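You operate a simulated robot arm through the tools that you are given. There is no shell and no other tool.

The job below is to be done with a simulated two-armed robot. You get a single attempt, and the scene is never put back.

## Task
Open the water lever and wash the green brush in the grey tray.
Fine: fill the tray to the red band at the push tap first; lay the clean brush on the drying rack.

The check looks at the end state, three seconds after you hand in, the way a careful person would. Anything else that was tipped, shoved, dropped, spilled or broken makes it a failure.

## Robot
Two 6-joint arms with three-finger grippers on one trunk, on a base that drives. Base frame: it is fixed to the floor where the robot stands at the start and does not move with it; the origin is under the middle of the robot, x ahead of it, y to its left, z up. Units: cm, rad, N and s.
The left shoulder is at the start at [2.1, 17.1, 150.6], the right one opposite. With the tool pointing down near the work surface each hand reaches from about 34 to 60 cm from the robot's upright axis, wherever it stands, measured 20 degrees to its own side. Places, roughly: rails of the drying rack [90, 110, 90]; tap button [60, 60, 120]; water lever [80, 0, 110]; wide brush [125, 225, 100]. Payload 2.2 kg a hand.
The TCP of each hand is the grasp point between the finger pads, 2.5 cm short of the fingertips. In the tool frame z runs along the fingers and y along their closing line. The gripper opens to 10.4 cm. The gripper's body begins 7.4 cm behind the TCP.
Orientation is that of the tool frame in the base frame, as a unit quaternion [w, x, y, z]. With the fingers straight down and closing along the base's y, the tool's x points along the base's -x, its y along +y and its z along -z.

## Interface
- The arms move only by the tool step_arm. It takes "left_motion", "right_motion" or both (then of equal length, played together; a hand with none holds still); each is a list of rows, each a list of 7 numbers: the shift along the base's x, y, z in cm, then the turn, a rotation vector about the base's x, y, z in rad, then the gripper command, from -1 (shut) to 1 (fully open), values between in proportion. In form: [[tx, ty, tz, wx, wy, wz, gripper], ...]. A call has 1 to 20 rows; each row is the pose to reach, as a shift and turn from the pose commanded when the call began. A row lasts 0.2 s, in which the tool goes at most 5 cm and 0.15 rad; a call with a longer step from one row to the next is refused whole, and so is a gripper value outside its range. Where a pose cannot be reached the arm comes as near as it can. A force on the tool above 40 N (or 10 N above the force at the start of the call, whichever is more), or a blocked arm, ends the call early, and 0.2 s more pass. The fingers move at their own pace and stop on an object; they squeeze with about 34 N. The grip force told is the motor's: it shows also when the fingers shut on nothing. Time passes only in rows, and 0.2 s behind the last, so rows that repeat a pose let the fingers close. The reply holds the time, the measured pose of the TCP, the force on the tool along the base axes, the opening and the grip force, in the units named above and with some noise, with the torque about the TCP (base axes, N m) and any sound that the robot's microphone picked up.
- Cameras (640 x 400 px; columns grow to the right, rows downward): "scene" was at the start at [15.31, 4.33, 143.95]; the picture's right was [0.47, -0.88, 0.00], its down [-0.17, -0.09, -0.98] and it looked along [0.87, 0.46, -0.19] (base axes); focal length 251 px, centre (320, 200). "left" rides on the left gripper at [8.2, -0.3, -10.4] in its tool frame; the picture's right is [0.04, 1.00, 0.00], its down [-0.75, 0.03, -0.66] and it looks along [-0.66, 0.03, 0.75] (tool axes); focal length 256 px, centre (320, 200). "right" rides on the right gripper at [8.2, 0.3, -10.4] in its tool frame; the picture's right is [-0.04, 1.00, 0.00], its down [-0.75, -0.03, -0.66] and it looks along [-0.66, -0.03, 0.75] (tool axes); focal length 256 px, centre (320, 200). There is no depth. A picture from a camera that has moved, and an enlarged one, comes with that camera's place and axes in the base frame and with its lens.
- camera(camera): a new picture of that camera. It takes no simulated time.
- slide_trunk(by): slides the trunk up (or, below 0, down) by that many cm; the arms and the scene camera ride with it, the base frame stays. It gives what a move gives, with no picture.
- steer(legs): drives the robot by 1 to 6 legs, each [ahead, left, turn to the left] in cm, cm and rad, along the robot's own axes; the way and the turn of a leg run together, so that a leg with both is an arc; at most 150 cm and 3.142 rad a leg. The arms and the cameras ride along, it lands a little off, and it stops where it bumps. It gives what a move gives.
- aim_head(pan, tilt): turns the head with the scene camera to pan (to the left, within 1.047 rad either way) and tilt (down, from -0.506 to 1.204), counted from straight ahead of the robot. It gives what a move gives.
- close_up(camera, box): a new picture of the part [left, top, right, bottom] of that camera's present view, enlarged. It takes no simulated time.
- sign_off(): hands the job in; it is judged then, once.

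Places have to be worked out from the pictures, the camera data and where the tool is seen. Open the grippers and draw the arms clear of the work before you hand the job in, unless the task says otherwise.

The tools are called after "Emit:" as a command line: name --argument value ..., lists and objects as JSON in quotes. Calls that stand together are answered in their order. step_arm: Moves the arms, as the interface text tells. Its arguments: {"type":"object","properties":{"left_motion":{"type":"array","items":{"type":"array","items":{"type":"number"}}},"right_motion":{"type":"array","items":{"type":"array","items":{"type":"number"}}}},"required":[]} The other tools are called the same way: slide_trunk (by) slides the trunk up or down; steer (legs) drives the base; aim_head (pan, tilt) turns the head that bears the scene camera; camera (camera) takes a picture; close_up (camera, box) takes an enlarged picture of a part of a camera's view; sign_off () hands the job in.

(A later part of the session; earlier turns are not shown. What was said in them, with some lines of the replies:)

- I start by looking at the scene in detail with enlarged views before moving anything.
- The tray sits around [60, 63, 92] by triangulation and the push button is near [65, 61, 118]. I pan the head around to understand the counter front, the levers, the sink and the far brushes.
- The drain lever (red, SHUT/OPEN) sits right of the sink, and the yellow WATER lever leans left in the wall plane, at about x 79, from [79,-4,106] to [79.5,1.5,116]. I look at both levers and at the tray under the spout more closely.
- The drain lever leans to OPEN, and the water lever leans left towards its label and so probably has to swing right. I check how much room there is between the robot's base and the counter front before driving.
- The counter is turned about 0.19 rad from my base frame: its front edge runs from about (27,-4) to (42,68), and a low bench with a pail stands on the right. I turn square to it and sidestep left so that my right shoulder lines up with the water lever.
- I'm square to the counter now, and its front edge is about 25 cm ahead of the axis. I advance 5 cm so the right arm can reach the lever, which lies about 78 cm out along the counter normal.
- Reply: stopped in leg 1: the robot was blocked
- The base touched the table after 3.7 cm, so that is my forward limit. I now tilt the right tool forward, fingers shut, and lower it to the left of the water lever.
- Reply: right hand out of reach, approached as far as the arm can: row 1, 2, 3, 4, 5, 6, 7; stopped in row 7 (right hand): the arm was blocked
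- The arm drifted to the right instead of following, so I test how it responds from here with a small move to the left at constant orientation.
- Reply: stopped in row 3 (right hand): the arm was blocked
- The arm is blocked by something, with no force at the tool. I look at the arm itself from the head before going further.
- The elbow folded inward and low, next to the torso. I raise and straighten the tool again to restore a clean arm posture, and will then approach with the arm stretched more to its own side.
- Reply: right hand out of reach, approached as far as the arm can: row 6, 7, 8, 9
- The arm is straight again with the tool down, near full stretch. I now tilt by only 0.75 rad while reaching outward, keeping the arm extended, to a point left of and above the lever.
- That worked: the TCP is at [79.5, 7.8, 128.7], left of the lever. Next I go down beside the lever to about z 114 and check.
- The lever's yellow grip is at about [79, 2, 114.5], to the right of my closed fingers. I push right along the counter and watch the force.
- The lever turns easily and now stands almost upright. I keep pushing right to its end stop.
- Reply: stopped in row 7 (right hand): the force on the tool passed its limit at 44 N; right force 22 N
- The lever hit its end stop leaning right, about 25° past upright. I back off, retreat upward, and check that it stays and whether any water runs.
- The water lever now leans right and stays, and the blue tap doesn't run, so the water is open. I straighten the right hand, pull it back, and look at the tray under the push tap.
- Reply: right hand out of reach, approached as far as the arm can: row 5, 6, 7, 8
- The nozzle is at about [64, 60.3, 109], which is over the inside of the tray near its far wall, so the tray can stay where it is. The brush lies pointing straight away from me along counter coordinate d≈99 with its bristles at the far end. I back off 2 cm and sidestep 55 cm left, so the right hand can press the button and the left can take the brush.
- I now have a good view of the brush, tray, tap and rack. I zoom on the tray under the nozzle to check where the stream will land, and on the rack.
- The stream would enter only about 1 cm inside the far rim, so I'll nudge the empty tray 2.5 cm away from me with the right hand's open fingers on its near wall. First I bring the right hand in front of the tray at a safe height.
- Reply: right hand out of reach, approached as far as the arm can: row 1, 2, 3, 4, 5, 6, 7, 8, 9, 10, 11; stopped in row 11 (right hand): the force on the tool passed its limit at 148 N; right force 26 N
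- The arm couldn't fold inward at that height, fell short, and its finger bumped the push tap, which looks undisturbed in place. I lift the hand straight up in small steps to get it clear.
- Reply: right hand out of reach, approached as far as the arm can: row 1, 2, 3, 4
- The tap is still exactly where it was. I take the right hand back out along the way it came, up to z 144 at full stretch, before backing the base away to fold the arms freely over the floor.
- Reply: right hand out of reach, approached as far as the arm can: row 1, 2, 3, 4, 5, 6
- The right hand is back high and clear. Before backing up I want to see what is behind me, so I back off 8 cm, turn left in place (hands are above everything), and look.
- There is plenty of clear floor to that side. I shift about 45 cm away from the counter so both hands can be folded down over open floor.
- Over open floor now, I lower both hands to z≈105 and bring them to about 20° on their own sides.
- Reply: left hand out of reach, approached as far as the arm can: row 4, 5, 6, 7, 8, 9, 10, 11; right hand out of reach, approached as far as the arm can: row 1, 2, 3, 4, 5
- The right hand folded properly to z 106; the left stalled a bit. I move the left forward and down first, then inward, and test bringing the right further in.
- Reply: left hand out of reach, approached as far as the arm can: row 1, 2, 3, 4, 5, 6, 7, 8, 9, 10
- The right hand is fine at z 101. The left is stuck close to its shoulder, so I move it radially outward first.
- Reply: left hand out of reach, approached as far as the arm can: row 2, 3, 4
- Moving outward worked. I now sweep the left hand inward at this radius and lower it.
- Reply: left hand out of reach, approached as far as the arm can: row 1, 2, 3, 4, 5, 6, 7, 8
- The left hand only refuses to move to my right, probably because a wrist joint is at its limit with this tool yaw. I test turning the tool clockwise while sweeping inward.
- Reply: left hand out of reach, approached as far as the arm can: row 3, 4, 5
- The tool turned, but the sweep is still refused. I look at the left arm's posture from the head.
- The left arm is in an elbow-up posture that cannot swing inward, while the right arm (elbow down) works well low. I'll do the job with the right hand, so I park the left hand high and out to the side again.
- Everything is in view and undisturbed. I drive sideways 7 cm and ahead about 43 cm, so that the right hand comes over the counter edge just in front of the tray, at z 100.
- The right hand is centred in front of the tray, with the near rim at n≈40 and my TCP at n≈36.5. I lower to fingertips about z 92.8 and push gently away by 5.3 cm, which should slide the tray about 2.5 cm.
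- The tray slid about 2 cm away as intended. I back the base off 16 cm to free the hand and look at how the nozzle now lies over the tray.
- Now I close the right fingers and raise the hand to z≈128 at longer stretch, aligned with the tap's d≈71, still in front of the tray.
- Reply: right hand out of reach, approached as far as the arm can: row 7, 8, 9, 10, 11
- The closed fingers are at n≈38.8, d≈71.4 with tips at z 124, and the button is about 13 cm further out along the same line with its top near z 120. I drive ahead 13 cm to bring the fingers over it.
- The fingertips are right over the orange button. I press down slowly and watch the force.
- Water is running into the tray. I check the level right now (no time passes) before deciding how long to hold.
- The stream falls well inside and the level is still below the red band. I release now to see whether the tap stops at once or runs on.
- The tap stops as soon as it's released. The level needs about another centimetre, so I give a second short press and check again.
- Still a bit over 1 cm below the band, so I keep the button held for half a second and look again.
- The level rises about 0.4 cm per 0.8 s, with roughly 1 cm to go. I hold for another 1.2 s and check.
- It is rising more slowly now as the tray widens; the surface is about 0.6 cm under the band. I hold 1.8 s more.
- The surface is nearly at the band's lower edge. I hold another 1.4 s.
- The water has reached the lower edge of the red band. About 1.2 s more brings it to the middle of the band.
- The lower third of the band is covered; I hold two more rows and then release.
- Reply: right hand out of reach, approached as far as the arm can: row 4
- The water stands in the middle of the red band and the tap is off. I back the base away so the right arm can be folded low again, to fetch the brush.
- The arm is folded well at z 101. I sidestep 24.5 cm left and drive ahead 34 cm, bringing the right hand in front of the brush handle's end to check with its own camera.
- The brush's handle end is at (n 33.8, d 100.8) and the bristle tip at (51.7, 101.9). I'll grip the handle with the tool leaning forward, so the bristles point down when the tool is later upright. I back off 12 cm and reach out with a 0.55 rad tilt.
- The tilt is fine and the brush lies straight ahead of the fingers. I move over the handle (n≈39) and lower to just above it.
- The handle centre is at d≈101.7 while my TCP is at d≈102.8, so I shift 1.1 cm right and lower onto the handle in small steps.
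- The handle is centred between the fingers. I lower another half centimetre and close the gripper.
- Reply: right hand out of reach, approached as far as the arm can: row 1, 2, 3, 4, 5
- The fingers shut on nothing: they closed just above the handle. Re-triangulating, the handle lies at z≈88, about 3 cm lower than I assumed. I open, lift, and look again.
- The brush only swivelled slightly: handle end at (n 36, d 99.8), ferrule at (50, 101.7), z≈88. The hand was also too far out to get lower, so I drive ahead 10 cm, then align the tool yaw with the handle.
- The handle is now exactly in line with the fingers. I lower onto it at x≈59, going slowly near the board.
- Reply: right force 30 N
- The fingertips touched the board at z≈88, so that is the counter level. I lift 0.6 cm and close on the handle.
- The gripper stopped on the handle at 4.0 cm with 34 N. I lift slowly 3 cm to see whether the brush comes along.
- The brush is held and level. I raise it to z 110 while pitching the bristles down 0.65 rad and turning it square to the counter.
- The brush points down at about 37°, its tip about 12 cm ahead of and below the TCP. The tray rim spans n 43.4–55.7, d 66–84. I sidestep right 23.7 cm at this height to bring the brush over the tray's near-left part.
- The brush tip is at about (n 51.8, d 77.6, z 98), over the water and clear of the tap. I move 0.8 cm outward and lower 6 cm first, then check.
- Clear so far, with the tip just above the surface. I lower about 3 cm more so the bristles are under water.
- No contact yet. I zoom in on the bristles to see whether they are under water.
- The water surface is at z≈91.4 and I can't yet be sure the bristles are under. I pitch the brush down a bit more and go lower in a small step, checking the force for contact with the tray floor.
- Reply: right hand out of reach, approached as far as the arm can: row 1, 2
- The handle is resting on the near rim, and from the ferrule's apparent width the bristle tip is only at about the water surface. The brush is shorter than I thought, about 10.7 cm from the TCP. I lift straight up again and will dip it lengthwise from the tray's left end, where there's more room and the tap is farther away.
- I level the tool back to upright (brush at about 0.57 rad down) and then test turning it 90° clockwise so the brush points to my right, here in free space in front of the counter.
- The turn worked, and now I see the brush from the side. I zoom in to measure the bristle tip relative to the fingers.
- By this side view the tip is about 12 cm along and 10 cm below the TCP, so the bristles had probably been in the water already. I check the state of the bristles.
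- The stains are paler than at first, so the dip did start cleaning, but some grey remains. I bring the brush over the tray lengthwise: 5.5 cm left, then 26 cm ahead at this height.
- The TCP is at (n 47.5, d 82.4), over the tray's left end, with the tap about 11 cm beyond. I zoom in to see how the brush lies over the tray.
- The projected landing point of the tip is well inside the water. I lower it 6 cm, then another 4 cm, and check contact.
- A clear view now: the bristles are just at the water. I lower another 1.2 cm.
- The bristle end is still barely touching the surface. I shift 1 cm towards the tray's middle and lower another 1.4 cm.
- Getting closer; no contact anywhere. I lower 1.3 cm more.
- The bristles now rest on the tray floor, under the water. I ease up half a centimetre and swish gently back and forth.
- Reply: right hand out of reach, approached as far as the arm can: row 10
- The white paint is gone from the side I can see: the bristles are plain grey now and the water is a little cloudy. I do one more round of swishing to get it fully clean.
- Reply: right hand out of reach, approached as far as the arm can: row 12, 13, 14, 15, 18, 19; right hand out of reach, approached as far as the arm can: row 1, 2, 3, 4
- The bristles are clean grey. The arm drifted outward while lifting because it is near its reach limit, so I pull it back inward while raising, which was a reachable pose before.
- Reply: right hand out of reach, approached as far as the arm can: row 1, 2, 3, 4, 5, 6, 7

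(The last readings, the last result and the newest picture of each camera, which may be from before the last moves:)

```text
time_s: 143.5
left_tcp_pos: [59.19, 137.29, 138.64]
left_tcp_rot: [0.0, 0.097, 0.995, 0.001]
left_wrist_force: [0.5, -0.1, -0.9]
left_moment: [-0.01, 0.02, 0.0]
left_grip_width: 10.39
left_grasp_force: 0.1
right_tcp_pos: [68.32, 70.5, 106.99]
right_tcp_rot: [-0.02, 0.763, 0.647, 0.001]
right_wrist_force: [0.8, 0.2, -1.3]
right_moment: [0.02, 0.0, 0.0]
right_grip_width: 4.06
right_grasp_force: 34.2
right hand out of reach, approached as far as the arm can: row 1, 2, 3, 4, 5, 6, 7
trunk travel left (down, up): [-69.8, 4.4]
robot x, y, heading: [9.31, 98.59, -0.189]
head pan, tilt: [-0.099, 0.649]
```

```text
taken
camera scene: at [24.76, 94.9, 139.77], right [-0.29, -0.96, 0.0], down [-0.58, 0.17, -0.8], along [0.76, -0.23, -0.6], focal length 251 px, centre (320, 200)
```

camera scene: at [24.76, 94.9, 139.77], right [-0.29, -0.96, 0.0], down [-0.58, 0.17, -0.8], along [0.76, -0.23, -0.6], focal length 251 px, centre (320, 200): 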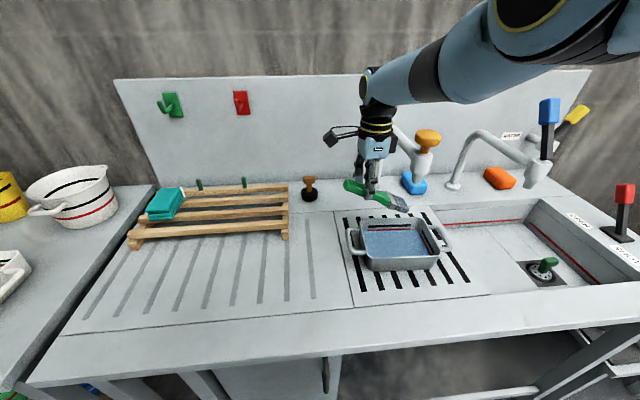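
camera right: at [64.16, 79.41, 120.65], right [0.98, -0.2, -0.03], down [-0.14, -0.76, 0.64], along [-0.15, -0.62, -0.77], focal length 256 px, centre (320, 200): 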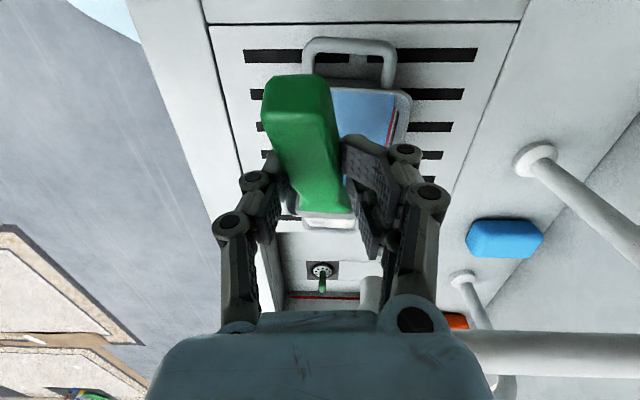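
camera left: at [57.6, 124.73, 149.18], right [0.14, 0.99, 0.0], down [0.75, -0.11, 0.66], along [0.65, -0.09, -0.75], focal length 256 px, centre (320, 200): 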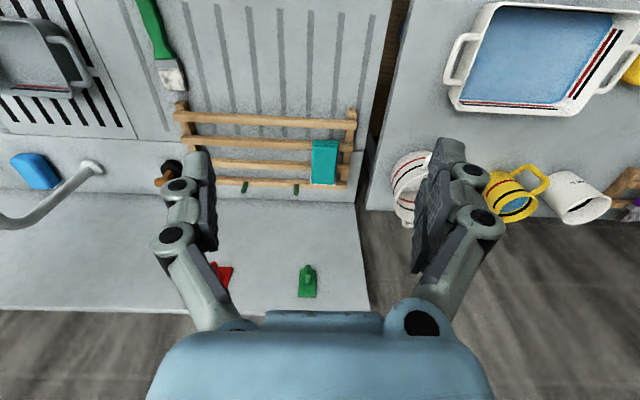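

The arm has switched to an elbow-up posture, but the brush is now above the rim and just below the tap spout, so I must not raise it here. I sidestep 20 cm left first, away from the tap.

Emit:
steer --legs '[[0, 20, 0]]'

Emit:
camera --camera "scene"

Emit:
camera --camera "right"

```text
time_s: 145.1
left_tcp_pos: [62.9, 157.15, 138.59]
left_tcp_rot: [0.0, 0.097, 0.995, 0.0]
left_wrist_force: [0.6, 0.2, 0.3]
left_moment: [0.01, -0.02, 0.02]
left_grip_width: 10.41
left_grasp_force: 0.1
right_tcp_pos: [72.2, 90.33, 106.94]
right_tcp_rot: [-0.02, 0.762, 0.647, 0.002]
right_wrist_force: [0.3, -0.5, -0.5]
right_moment: [0.01, 0.0, 0.04]
right_grip_width: 4.01
right_grasp_force: 33.6
trunk travel left (down, up): [-69.8, 4.4]
robot x, y, heading: [13.47, 118.67, -0.193]
head pan, tilt: [-0.099, 0.649]
```

```text
taken
camera scene: at [28.64, 114.71, 139.77], right [-0.29, -0.96, 0.0], down [-0.58, 0.17, -0.8], along [0.76, -0.23, -0.6], focal length 251 px, centre (320, 200)
```

scene: 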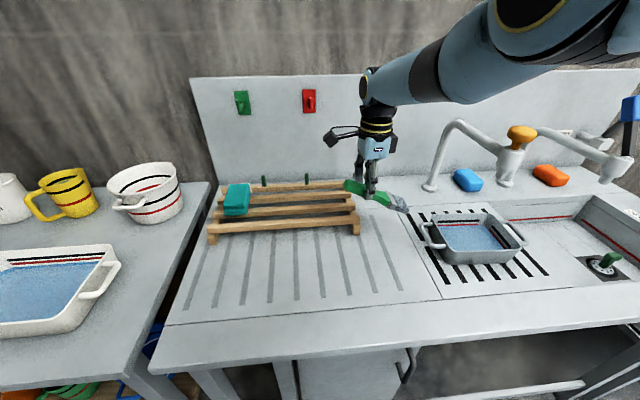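

```text
taken
camera right: at [74.14, 97.86, 117.57], right [0.98, -0.2, -0.03], down [-0.14, -0.76, 0.64], along [-0.15, -0.62, -0.77], focal length 256 px, centre (320, 200)
```

right: 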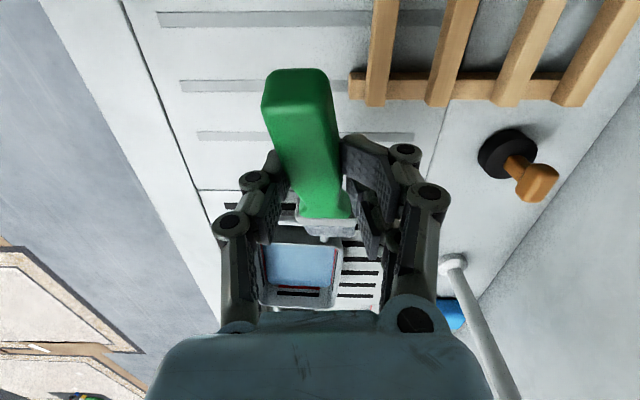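

Clear of the tap now. I raise the brush 8 cm and then turn it back 90° so it points away from me again.

Emit:
step_arm --right_motion '[[0, 0, 2.7, 0, 0, 0, -1], [0, 0, 5.4, 0, 0, 0, -1], [0, 0, 8, 0, 0, 0, -1], [0, 0, 8, 0, 0, 0, -1]]'

Emit:
step_arm --right_motion '[[0, 0, 0, 0, 0, 0.145, -1], [0, 0, 0, 0, 0, 0.29, -1], [0, 0, 0, 0, 0, 0.435, -1], [0, 0, 0, 0, 0, 0.58, -1], [0, 0, 0, 0, 0, 0.725, -1], [0, 0, 0, 0, 0, 0.87, -1], [0, 0, 0, 0, 0, 1.015, -1], [0, 0, 0, 0, 0, 1.16, -1], [0, 0, 0, 0, 0, 1.305, -1], [0, 0, 0, 0, 0, 1.45, -1], [0, 0, 0, 0, 0, 1.5, -1], [0, 0, 0, 0, 0, 1.5, -1]]'

Emit:
camera --camera "scene"

Emit:
camera --camera "right"

```text
time_s: 146.1
left_tcp_pos: [62.9, 157.02, 138.64]
left_tcp_rot: [0.0, 0.097, 0.995, 0.0]
left_wrist_force: [0.4, -0.2, -0.7]
left_moment: [0.02, 0.0, 0.0]
left_grip_width: 10.42
left_grasp_force: 0.1
right_tcp_pos: [74.4, 90.07, 114.53]
right_tcp_rot: [-0.02, 0.763, 0.647, 0.0]
right_wrist_force: [-0.3, -0.7, -0.2]
right_moment: [0.02, -0.02, -0.04]
right_grip_width: 4.04
right_grasp_force: 34.0
right hand out of reach, approached as far as the arm can: row 1, 2, 3, 4
trunk travel left (down, up): [-69.8, 4.4]
robot x, y, heading: [13.33, 118.59, -0.188]
head pan, tilt: [-0.099, 0.649]
```

```text
time_s: 148.7
left_tcp_pos: [62.88, 157.19, 138.64]
left_tcp_rot: [0.0, 0.097, 0.995, 0.0]
left_wrist_force: [0.0, 0.8, 0.7]
left_moment: [0.01, -0.01, 0.0]
left_grip_width: 10.4
left_grasp_force: 0.1
right_tcp_pos: [74.53, 90.15, 114.41]
right_tcp_rot: [-0.017, 0.117, 0.993, -0.014]
right_wrist_force: [0.1, -0.3, -1.2]
right_moment: [0.0, 0.03, -0.02]
right_grip_width: 4.05
right_grasp_force: 34.4
trunk travel left (down, up): [-69.8, 4.4]
robot x, y, heading: [13.49, 118.72, -0.191]
head pan, tilt: [-0.099, 0.649]
```

```text
taken
camera scene: at [28.63, 114.71, 139.77], right [-0.29, -0.96, 0.0], down [-0.58, 0.17, -0.8], along [0.76, -0.23, -0.6], focal length 251 px, centre (320, 200)
```

scene: 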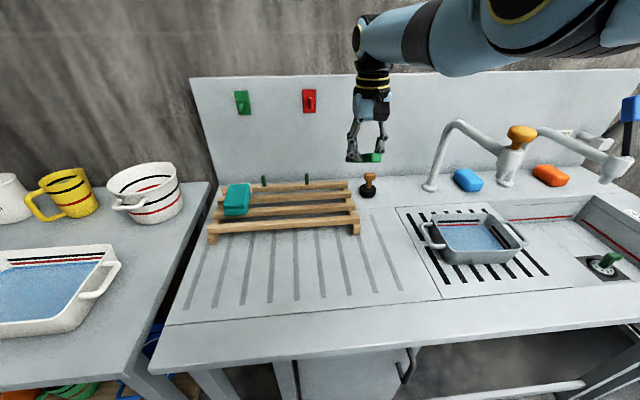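

```text
taken
camera right: at [66.95, 92.48, 125.08], right [0.27, 0.96, -0.03], down [0.75, -0.19, 0.64], along [0.61, -0.19, -0.77], focal length 256 px, centre (320, 200)
```

right: 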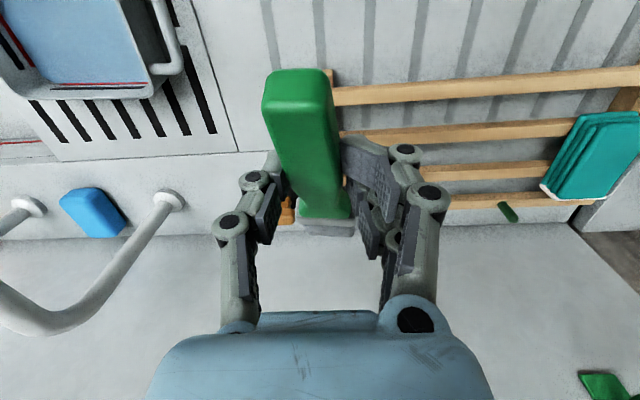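

The brush points away from me over the board. The rack's rails are at n≈58.5, 65.1, 71.2 and 77.5. I tilt the tool forward 0.57 rad to level the brush.

Emit:
step_arm --right_motion '[[0, 0, 0, -0.033, -0.1385, 0, -1], [0, 0, 0, -0.066, -0.277, 0, -1], [0, 0, 0, -0.099, -0.4155, 0, -1], [0, 0, 0, -0.132, -0.554, 0, -1], [0, 0, 0, -0.132, -0.554, 0, -1]]'

Emit:
camera --camera "scene"

Emit:
close_up --camera "scene" --box '[280, 80, 460, 220]'

```text
time_s: 149.9
left_tcp_pos: [62.91, 157.17, 138.75]
left_tcp_rot: [-0.001, 0.097, 0.995, 0.001]
left_wrist_force: [0.1, 0.7, -0.4]
left_moment: [-0.04, 0.01, 0.03]
left_grip_width: 10.39
left_grasp_force: 0.1
right_tcp_pos: [74.54, 90.06, 114.39]
right_tcp_rot: [0.264, 0.116, 0.956, -0.045]
right_wrist_force: [0.6, 0.2, -0.1]
right_moment: [0.02, 0.04, 0.0]
right_grip_width: 4.06
right_grasp_force: 34.3
trunk travel left (down, up): [-69.8, 4.4]
robot x, y, heading: [13.31, 118.73, -0.193]
head pan, tilt: [-0.099, 0.649]
```

```text
taken
camera scene: at [28.68, 114.7, 139.76], right [-0.29, -0.96, 0.0], down [-0.58, 0.17, -0.8], along [0.76, -0.23, -0.61], focal length 251 px, centre (320, 200)
```

scene: 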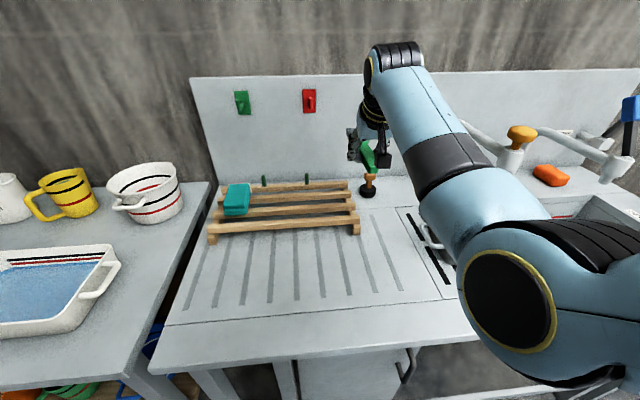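

```text
2.86 times, centred on (370, 150) of scene
camera zoom: at [28.68, 114.7, 139.76], right [-0.29, -0.96, 0.0], down [-0.58, 0.17, -0.8], along [0.76, -0.23, -0.61], focal length 718 px, centre (177, 343)
```

zoom: 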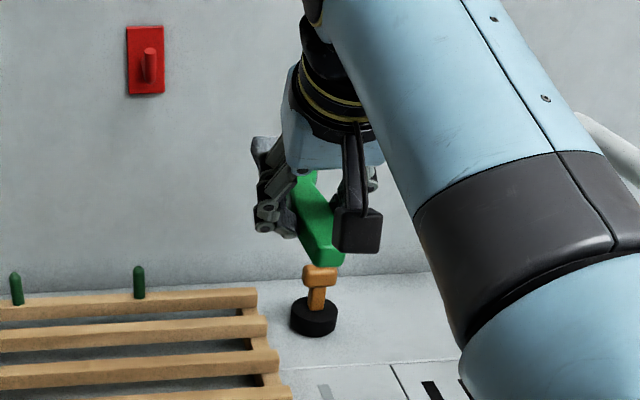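

The brush is level and the arm is back in its good elbow-down posture. I retract the hand 7 cm and lower it slightly, then drive 7.6 cm left and 11.5 cm ahead to bring the brush over the rack.

Emit:
step_arm --right_motion '[[-1.4, 0.26, -0.8, 0, 0, 0, -1], [-2.8, 0.53, -1.6, 0, 0, 0, -1], [-4.2, 0.79, -2.4, 0, 0, 0, -1], [-5.6, 1.06, -3.2, 0, 0, 0, -1], [-6.9, 1.32, -4, 0, 0, 0, -1], [-6.9, 1.32, -4, 0, 0, 0, -1]]'

Emit:
steer --legs '[[0, 7.6, 0], [11.5, 0, 0]]'

Emit:
camera --camera "right"

Emit:
camera --camera "scene"

```text
time_s: 151.5
left_tcp_pos: [62.88, 157.12, 138.66]
left_tcp_rot: [-0.001, 0.097, 0.995, 0.001]
left_wrist_force: [0.3, 0.0, -0.1]
left_moment: [0.01, 0.0, 0.02]
left_grip_width: 10.39
left_grasp_force: 0.0
right_tcp_pos: [68.66, 88.57, 112.3]
right_tcp_rot: [0.28, 0.118, 0.95, -0.069]
right_wrist_force: [0.5, 0.5, -0.6]
right_moment: [0.01, 0.05, -0.01]
right_grip_width: 4.03
right_grasp_force: 33.5
trunk travel left (down, up): [-69.8, 4.4]
robot x, y, heading: [13.52, 118.45, -0.19]
head pan, tilt: [-0.099, 0.649]
stopped in row 6 (right hand): the arm was blocked; the commanded pose is now the measured one
```

```text
time_s: 153.4
left_tcp_pos: [75.74, 162.32, 138.71]
left_tcp_rot: [0.001, 0.097, 0.995, 0.001]
left_wrist_force: [-0.4, 0.6, -1.0]
left_moment: [-0.05, -0.01, 0.02]
left_grip_width: 10.39
left_grasp_force: 0.1
right_tcp_pos: [81.56, 93.94, 112.31]
right_tcp_rot: [0.281, 0.119, 0.95, -0.068]
right_wrist_force: [0.8, 0.0, -1.3]
right_moment: [-0.04, 0.02, 0.0]
right_grip_width: 4.04
right_grasp_force: 34.2
trunk travel left (down, up): [-69.8, 4.4]
robot x, y, heading: [25.78, 124.19, -0.194]
head pan, tilt: [-0.099, 0.649]
```

```text
taken
camera right: at [69.49, 97.71, 116.54], right [0.3, 0.95, -0.04], down [0.27, -0.04, 0.96], along [0.92, -0.3, -0.27], focal length 256 px, centre (320, 200)
```

right: 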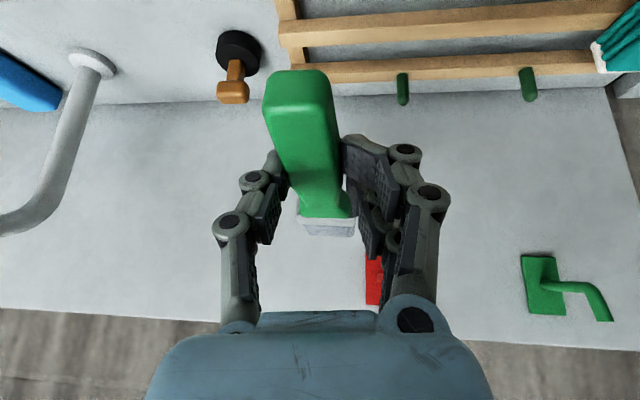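

```text
taken
camera scene: at [41.44, 119.93, 139.77], right [-0.29, -0.96, 0.0], down [-0.58, 0.17, -0.8], along [0.76, -0.23, -0.6], focal length 251 px, centre (320, 200)
```

scene: 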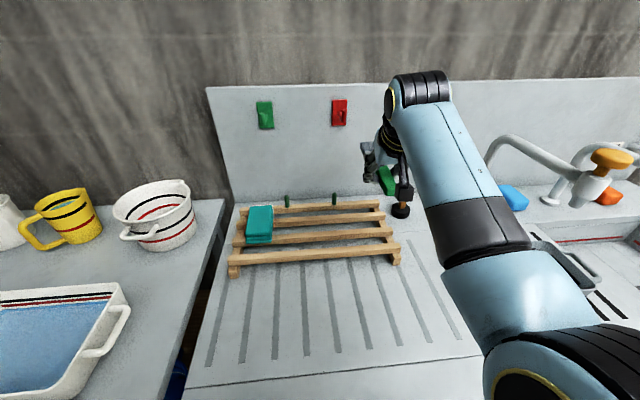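

The TCP is at (n 62.3, d 107.7), z 112, over the rack. I shift 3 cm left, square the brush up by 0.12 rad and lower to z≈101, then check.

Emit:
step_arm --right_motion '[[-0.2, 1.5, -1.5, 0, 0, 0.06, -1], [-0.4, 3.1, -3, 0, 0, 0.12, -1], [-0.4, 3.1, -5, 0, 0, 0.12, -1], [-0.4, 3.1, -7, 0, 0, 0.12, -1], [-0.4, 3.1, -9, 0, 0, 0.12, -1], [-0.4, 3.1, -11, 0, 0, 0.12, -1], [-0.4, 3.1, -11, 0, 0, 0.12, -1]]'

Emit:
camera --camera "right"

Emit:
camera --camera "scene"

```text
time_s: 155.0
left_tcp_pos: [75.67, 162.42, 138.69]
left_tcp_rot: [-0.001, 0.096, 0.995, 0.0]
left_wrist_force: [-0.6, 0.5, 0.3]
left_moment: [0.03, -0.01, 0.01]
left_grip_width: 10.38
left_grasp_force: 0.1
right_tcp_pos: [81.94, 95.47, 102.47]
right_tcp_rot: [0.293, 0.062, 0.952, -0.063]
right_wrist_force: [0.9, 0.2, -0.1]
right_moment: [-0.01, 0.04, 0.02]
right_grip_width: 4.06
right_grasp_force: 33.7
trunk travel left (down, up): [-69.8, 4.4]
robot x, y, heading: [26.18, 123.93, -0.19]
head pan, tilt: [-0.099, 0.649]
```

```text
taken
camera right: at [69.59, 98.03, 106.42], right [0.19, 0.98, -0.06], down [0.25, 0.01, 0.97], along [0.95, -0.2, -0.25], focal length 256 px, centre (320, 200)
```

right: 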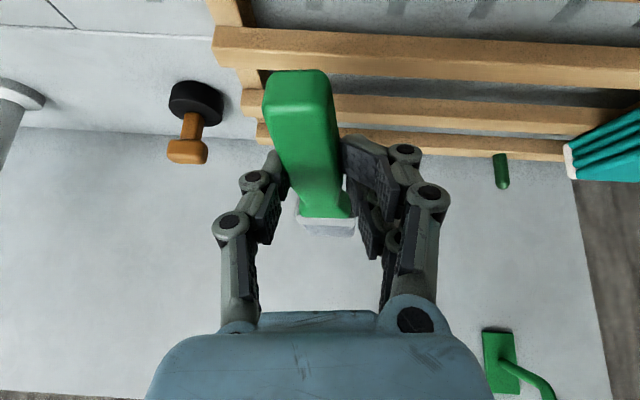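

```text
taken
camera scene: at [41.44, 119.95, 139.77], right [-0.29, -0.96, 0.0], down [-0.58, 0.17, -0.8], along [0.76, -0.23, -0.6], focal length 251 px, centre (320, 200)
```

scene: 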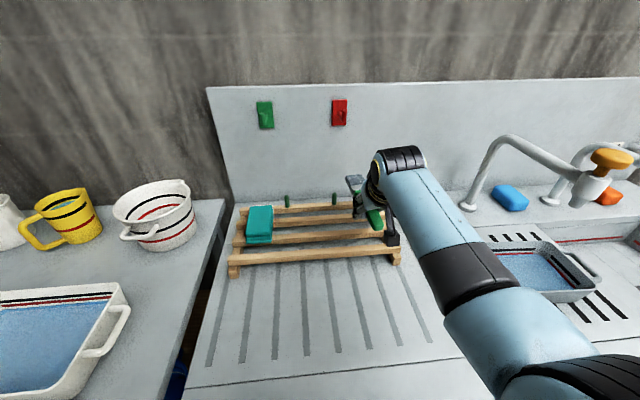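

The brush is over the rails with G between rails 1 and 2, and d≈109 is clear of the cloth and pegs. I correct a small roll and lower towards the rails.

Emit:
step_arm --right_motion '[[-0.5, 0.1, -1.5, 0.045, 0.01, 0, -1], [-1, 0.19, -3, 0.087, 0.02, 0, -1], [-1, 0.19, -4.5, 0.087, 0.02, 0, -1], [-1, 0.19, -5.7, 0.087, 0.02, 0, -1], [-1, 0.19, -6.5, 0.087, 0.02, 0, -1]]'

Emit:
camera --camera "right"

Emit:
close_up --camera "scene" --box '[220, 150, 460, 300]'

```text
time_s: 156.2
left_tcp_pos: [75.78, 162.45, 138.79]
left_tcp_rot: [0.0, 0.097, 0.995, 0.0]
left_wrist_force: [-0.3, -0.1, 0.5]
left_moment: [0.0, 0.02, 0.0]
left_grip_width: 10.38
left_grasp_force: 0.1
right_tcp_pos: [80.28, 97.33, 95.04]
right_tcp_rot: [0.274, 0.073, 0.959, -0.011]
right_wrist_force: [6.3, 0.4, 17.9]
right_moment: [-0.31, 0.45, 0.14]
right_grip_width: 4.34
right_grasp_force: 34.1
trunk travel left (down, up): [-69.8, 4.4]
robot x, y, heading: [26.43, 123.67, -0.193]
head pan, tilt: [-0.099, 0.649]
```

```text
taken
camera right: at [68.01, 99.29, 99.69], right [0.18, 0.98, 0.04], down [0.28, -0.09, 0.95], along [0.94, -0.16, -0.29], focal length 256 px, centre (320, 200)
```

right: 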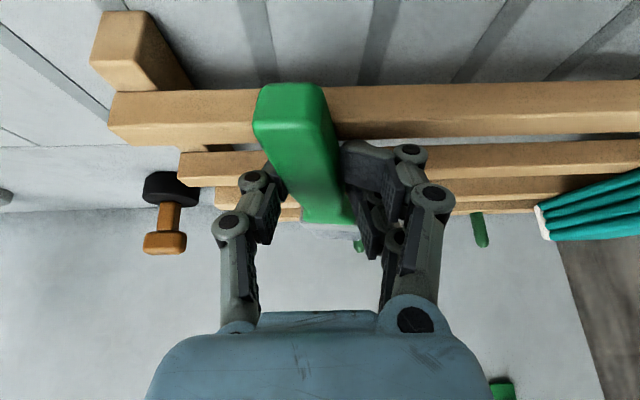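

```text
2.67 times, centred on (340, 225) of scene
camera zoom: at [41.45, 120.09, 139.8], right [-0.29, -0.96, 0.0], down [-0.58, 0.17, -0.8], along [0.76, -0.23, -0.6], focal length 670 px, centre (267, 133)
```

zoom: 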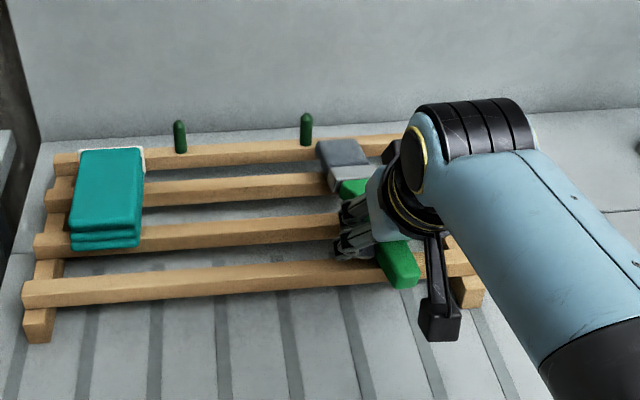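

The handle end rests on rail 1 with an 18 N push, and the brush lies across the rails with the fingers in the gap between rails 1 and 2. I ease up slightly, tip the nose down a touch, and open the gripper gently.

Emit:
step_arm --right_motion '[[0, 0, 0.2, 0.01, 0.05, 0, -1], [0, 0, 0.2, 0.01, 0.05, 0, -0.6], [0, 0, 0.2, 0.01, 0.05, 0, -0.3], [0, 0, 0.2, 0.01, 0.05, 0, -0.1], [0, 0, 0.2, 0.01, 0.05, 0, 0.1], [0, 0, 0.2, 0.01, 0.05, 0, 0.1]]'

Emit:
camera --camera "right"

Emit:
close_up --camera "scene" --box '[220, 150, 460, 300]'

```text
time_s: 157.6
left_tcp_pos: [75.61, 162.35, 138.67]
left_tcp_rot: [0.001, 0.096, 0.995, 0.001]
left_wrist_force: [0.5, 0.2, -0.5]
left_moment: [0.01, -0.02, -0.01]
left_grip_width: 10.4
left_grasp_force: 0.1
right_tcp_pos: [79.84, 97.28, 95.04]
right_tcp_rot: [0.247, 0.075, 0.966, -0.008]
right_wrist_force: [-2.1, 0.2, 4.1]
right_moment: [0.11, 0.07, 0.04]
right_grip_width: 6.79
right_grasp_force: 0.5
trunk travel left (down, up): [-69.8, 4.4]
robot x, y, heading: [26.53, 124.03, -0.189]
head pan, tilt: [-0.099, 0.649]
```

```text
taken
camera right: at [67.96, 99.12, 100.31], right [0.18, 0.98, 0.04], down [0.34, -0.1, 0.94], along [0.92, -0.16, -0.35], focal length 256 px, centre (320, 200)
```

right: 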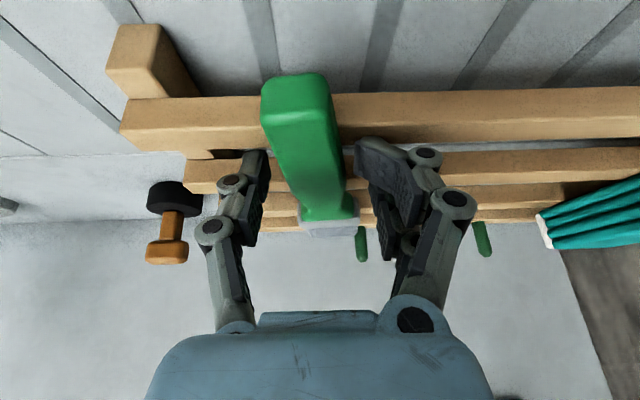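

```text
2.67 times, centred on (340, 225) of scene
camera zoom: at [41.38, 119.97, 139.78], right [-0.29, -0.96, 0.0], down [-0.58, 0.17, -0.8], along [0.76, -0.23, -0.6], focal length 670 px, centre (267, 133)
```

zoom: 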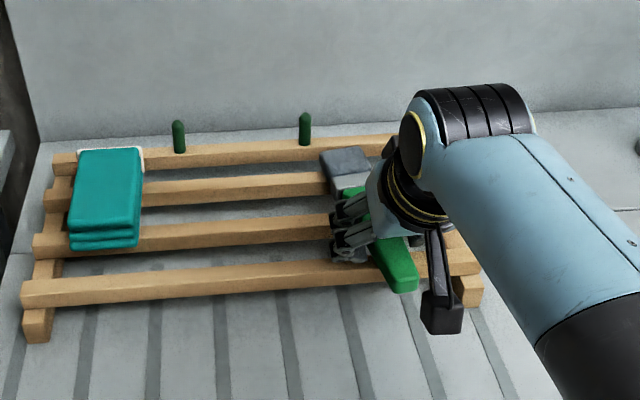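

The brush lies across the rails on its own. I lift the open fingers straight up, slowly.

Emit:
step_arm --right_motion '[[0, 0, 0.8, 0, 0, 0, 0.15], [0, 0, 1.8, 0, 0, 0, 0.15], [0, 0, 3, 0, 0, 0, 0.15], [0, 0, 5, 0, 0, 0, 0.15], [0, 0, 8, 0, 0, 0, 0.15], [0, 0, 11, 0, 0, 0, 0.15]]'

Emit:
camera --camera "right"

Emit:
close_up --camera "scene" --box '[220, 150, 460, 300]'

```text
time_s: 159.0
left_tcp_pos: [75.78, 162.4, 138.68]
left_tcp_rot: [0.001, 0.097, 0.995, 0.001]
left_wrist_force: [0.3, -0.2, 1.2]
left_moment: [-0.01, -0.03, -0.01]
left_grip_width: 10.4
left_grasp_force: 0.1
right_tcp_pos: [79.88, 96.92, 105.93]
right_tcp_rot: [0.245, 0.074, 0.967, -0.01]
right_wrist_force: [-0.1, 0.4, -0.2]
right_moment: [-0.01, -0.01, 0.0]
right_grip_width: 5.98
right_grasp_force: 0.1
trunk travel left (down, up): [-69.8, 4.4]
robot x, y, heading: [26.15, 123.65, -0.192]
head pan, tilt: [-0.099, 0.649]
```

```text
taken
camera right: at [68.02, 98.81, 111.23], right [0.18, 0.98, 0.04], down [0.34, -0.1, 0.94], along [0.92, -0.16, -0.35], focal length 256 px, centre (320, 200)
```

right: 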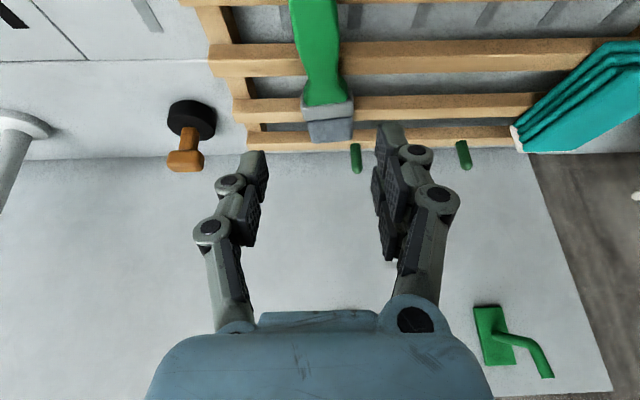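

```text
2.67 times, centred on (340, 225) of scene
camera zoom: at [41.43, 119.94, 139.77], right [-0.29, -0.96, 0.0], down [-0.58, 0.17, -0.8], along [0.76, -0.23, -0.6], focal length 670 px, centre (267, 133)
```

zoom: 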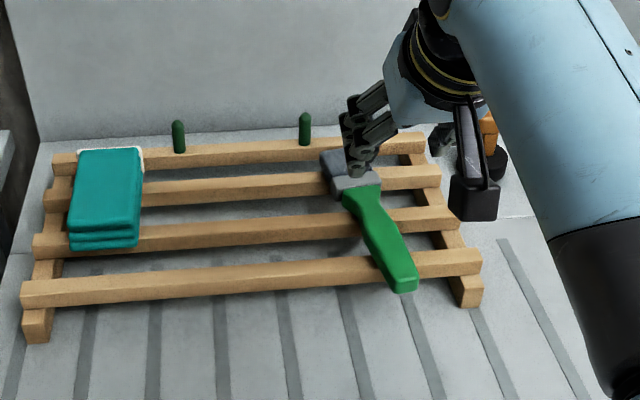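

The clean brush rests across three rails of the drying rack. I back the robot away from the counter and inspect the whole scene.

Emit:
steer --legs '[[-45, 0, 0]]'

Emit:
step_arm --right_motion '[[0, 0, 0, 0, 0, 0, 1], [0, 0, 0, 0, 0, 0, 1], [0, 0, 0, 0, 0, 0, 1]]'

Emit:
aim_head --pan -0.2 --tilt 0.45

Emit:
camera --camera "scene"

Emit:
close_up --camera "scene" --box '[100, 150, 340, 300]'

Emit:
close_up --camera "scene" --box '[280, 130, 520, 280]'

```text
time_s: 161.7
left_tcp_pos: [31.37, 171.06, 138.69]
left_tcp_rot: [0.001, 0.095, 0.995, 0.001]
left_wrist_force: [-0.3, 0.4, 0.2]
left_moment: [0.0, -0.05, 0.01]
left_grip_width: 10.39
left_grasp_force: 0.1
right_tcp_pos: [35.83, 105.65, 106.06]
right_tcp_rot: [0.247, 0.072, 0.966, -0.01]
right_wrist_force: [0.0, 0.4, -0.1]
right_moment: [0.0, 0.0, 0.03]
right_grip_width: 5.97
right_grasp_force: 0.1
trunk travel left (down, up): [-69.8, 4.4]
robot x, y, heading: [-18.25, 132.57, -0.192]
head pan, tilt: [-0.099, 0.649]
```

```text
time_s: 162.5
left_tcp_pos: [31.35, 171.06, 138.64]
left_tcp_rot: [0.0, 0.095, 0.995, 0.001]
left_wrist_force: [0.6, -0.4, 0.0]
left_moment: [0.02, 0.03, 0.01]
left_grip_width: 10.39
left_grasp_force: 0.0
right_tcp_pos: [35.92, 105.55, 105.86]
right_tcp_rot: [0.247, 0.073, 0.966, -0.01]
right_wrist_force: [-0.7, 0.7, 0.4]
right_moment: [0.0, 0.0, 0.0]
right_grip_width: 10.43
right_grasp_force: 0.0
trunk travel left (down, up): [-69.8, 4.4]
robot x, y, heading: [-18.12, 132.24, -0.193]
head pan, tilt: [-0.099, 0.649]
```

```text
time_s: 163.2
left_tcp_pos: [31.35, 171.13, 138.73]
left_tcp_rot: [-0.001, 0.094, 0.996, 0.001]
left_wrist_force: [0.3, -0.5, -0.3]
left_moment: [-0.01, -0.02, -0.01]
left_grip_width: 10.4
left_grasp_force: 0.1
right_tcp_pos: [35.8, 105.58, 105.87]
right_tcp_rot: [0.248, 0.072, 0.966, -0.009]
right_wrist_force: [0.1, -0.3, 0.6]
right_moment: [-0.01, 0.02, -0.02]
right_grip_width: 10.41
right_grasp_force: 0.1
trunk travel left (down, up): [-69.8, 4.4]
robot x, y, heading: [-18.18, 132.28, -0.188]
head pan, tilt: [-0.201, 0.45]
```

```text
taken
camera scene: at [-2.65, 127.55, 141.55], right [-0.38, -0.92, 0.0], down [-0.4, 0.17, -0.9], along [0.83, -0.34, -0.44], focal length 251 px, centre (320, 200)
```

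scene: 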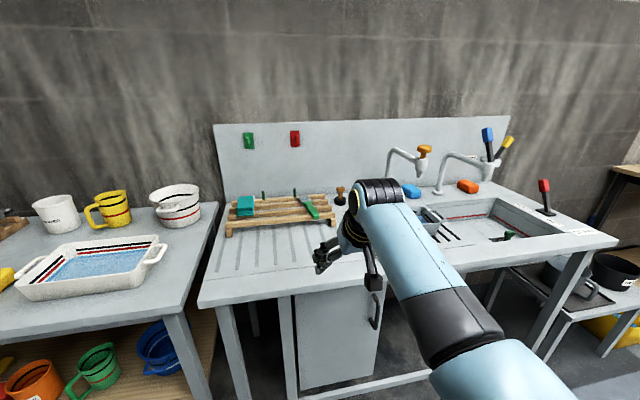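

```text
2.67 times, centred on (220, 225) of scene
camera zoom: at [-2.65, 127.55, 141.55], right [-0.38, -0.92, 0.0], down [-0.4, 0.17, -0.9], along [0.83, -0.34, -0.44], focal length 670 px, centre (587, 133)
```

zoom: 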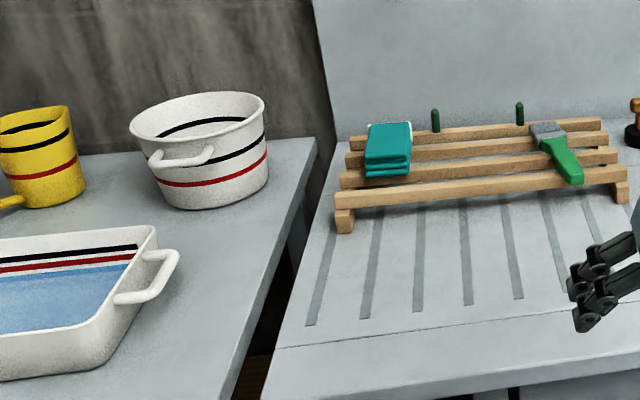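

```text
2.67 times, centred on (400, 205) of scene
camera zoom: at [-2.65, 127.55, 141.55], right [-0.38, -0.92, 0.0], down [-0.4, 0.17, -0.9], along [0.83, -0.34, -0.44], focal length 670 px, centre (107, 187)
```

zoom: 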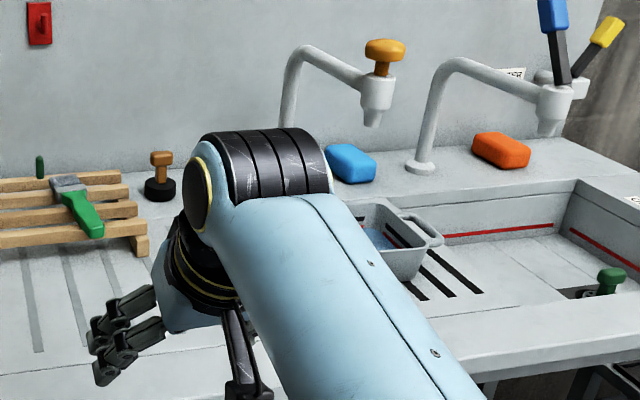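

All else looks in place. My arm hides the tray, so I back a little further and sidestep right to check its water level and the water lever.

Emit:
steer --legs '[[-12, 0, 0], [0, -60, 0]]'

Emit:
aim_head --pan 0.25 --tilt 0.5

Emit:
camera --camera "scene"

Emit:
close_up --camera "scene" --box '[230, 130, 400, 260]'

```text
time_s: 167.5
left_tcp_pos: [8.31, 114.84, 138.68]
left_tcp_rot: [0.0, 0.09, 0.996, 0.001]
left_wrist_force: [-1.0, -0.5, 1.0]
left_moment: [-0.01, -0.03, 0.02]
left_grip_width: 10.42
left_grasp_force: 0.1
right_tcp_pos: [13.17, 49.37, 106.03]
right_tcp_rot: [0.248, 0.069, 0.966, -0.009]
right_wrist_force: [0.3, -0.6, 0.5]
right_moment: [0.0, 0.02, -0.02]
right_grip_width: 10.38
right_grasp_force: 0.1
trunk travel left (down, up): [-69.8, 4.4]
robot x, y, heading: [-41.15, 75.88, -0.183]
head pan, tilt: [-0.201, 0.45]
```

```text
time_s: 168.4
left_tcp_pos: [8.26, 114.96, 138.67]
left_tcp_rot: [0.0, 0.091, 0.996, 0.001]
left_wrist_force: [-0.2, 0.0, 0.0]
left_moment: [0.01, 0.0, -0.01]
left_grip_width: 10.41
left_grasp_force: 0.0
right_tcp_pos: [13.25, 49.39, 105.98]
right_tcp_rot: [0.247, 0.07, 0.966, -0.01]
right_wrist_force: [0.0, -0.7, 0.3]
right_moment: [0.01, -0.02, -0.01]
right_grip_width: 10.42
right_grasp_force: 0.1
trunk travel left (down, up): [-69.8, 4.4]
robot x, y, heading: [-40.76, 75.68, -0.178]
head pan, tilt: [0.25, 0.499]
```

```text
taken
camera scene: at [-24.92, 75.1, 141.11], right [0.07, -1.0, 0.0], down [-0.48, -0.03, -0.88], along [0.88, 0.06, -0.48], focal length 251 px, centre (320, 200)
```

scene: 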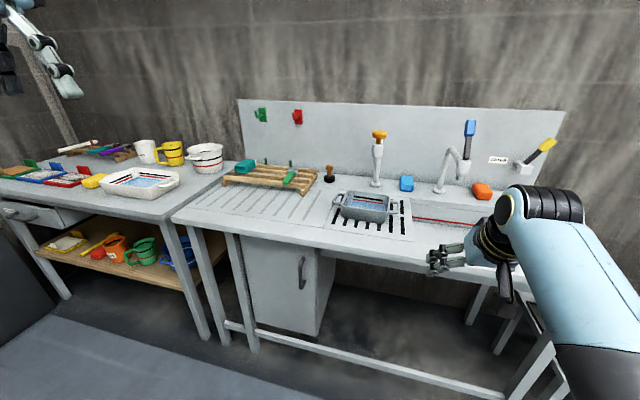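

```text
3.08 times, centred on (315, 195) of scene
camera zoom: at [-24.92, 75.1, 141.11], right [0.07, -1.0, 0.0], down [-0.48, -0.03, -0.88], along [0.88, 0.06, -0.48], focal length 773 px, centre (335, 215)
```

zoom: 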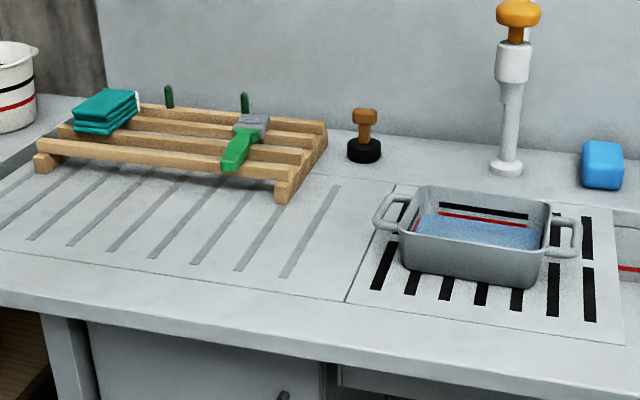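

I zoom in once more on the tray's band, the brush's bristles and the water lever before handing in.

Emit:
close_up --camera "scene" --box '[325, 180, 405, 230]'

Emit:
close_up --camera "scene" --box '[270, 155, 330, 195]'

Emit:
close_up --camera "scene" --box '[420, 100, 580, 220]'

```text
8.00 times, centred on (365, 205) of scene
camera zoom: at [-24.92, 75.1, 141.11], right [0.07, -1.0, 0.0], down [-0.48, -0.03, -0.88], along [0.88, 0.06, -0.48], focal length 2010 px, centre (-40, 160)
```

zoom: 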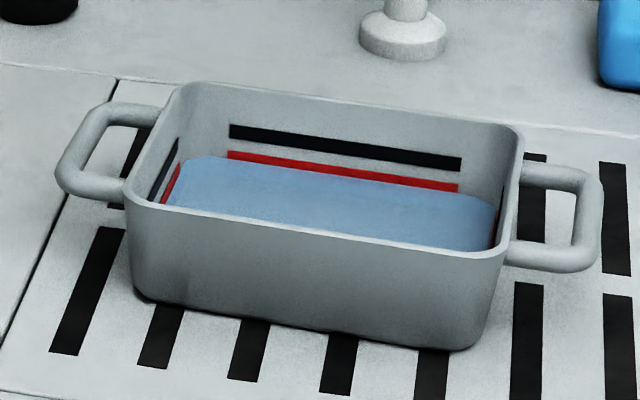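

```text
10.00 times, centred on (300, 175) of scene
camera zoom: at [-24.92, 75.1, 141.11], right [0.07, -1.0, 0.0], down [-0.48, -0.03, -0.88], along [0.88, 0.06, -0.48], focal length 2512 px, centre (520, 450)
```

zoom: 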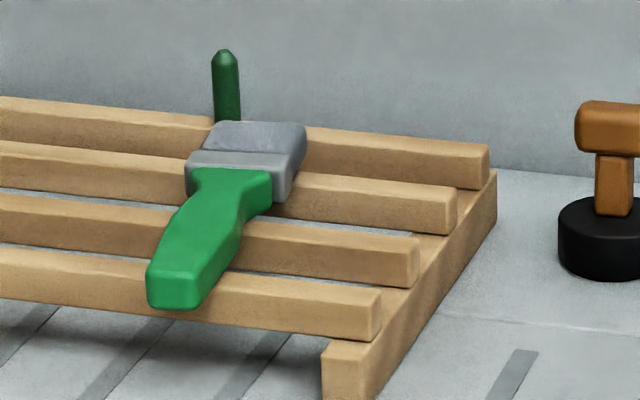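

```text
3.33 times, centred on (500, 160) of scene
camera zoom: at [-24.92, 75.1, 141.11], right [0.07, -1.0, 0.0], down [-0.48, -0.03, -0.88], along [0.88, 0.06, -0.48], focal length 837 px, centre (-280, 333)
```

zoom: 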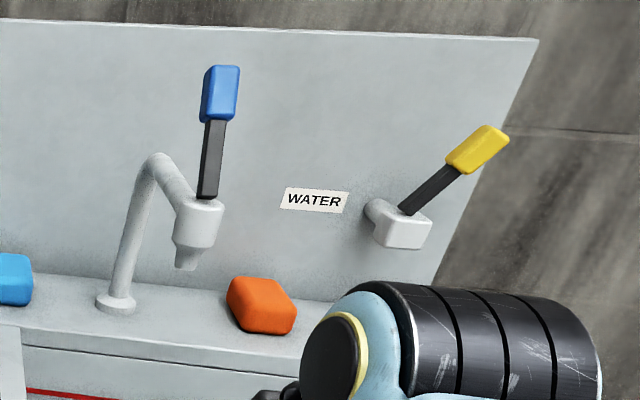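

The water still stands on the red band and the bristles are clean grey. The brush lies across the drying rack, the water lever is open, the tap is off, and both grippers are open and clear of the counter. I hand the job in.

Emit:
sign_off

```text
The job is handed in.
```

I opened the water lever, filled the grey tray to the red band at the push tap, washed the green brush in it, and laid the brush on the drying rack. The job is handed in. I haven't seen the result of the check.

- **Water lever:** it swung right to its stop and stayed there. The push tap runs only while pressed and is off.
- **Tray:** the water still stands on the red band after washing. Before filling it, I slid the empty tray about 2 cm away from me so the stream would land well inside the rim.
- **Brush:** the white paint is gone and the bristles are plain grey. It lies across the rails, clear of the cloth and pegs.
- **Contacts along the way:**
  - The robot's base touched the table once while driving up.
  - The right gripper bumped the push tap with a force spike of about 148 N.
  - The fingertips pressed lightly on the draining board while picking up the brush.
  - The brush handle touched the tray's rim once.

In the last pictures nothing else had moved, tipped or spilled. Both grippers are open and clear of the counter.
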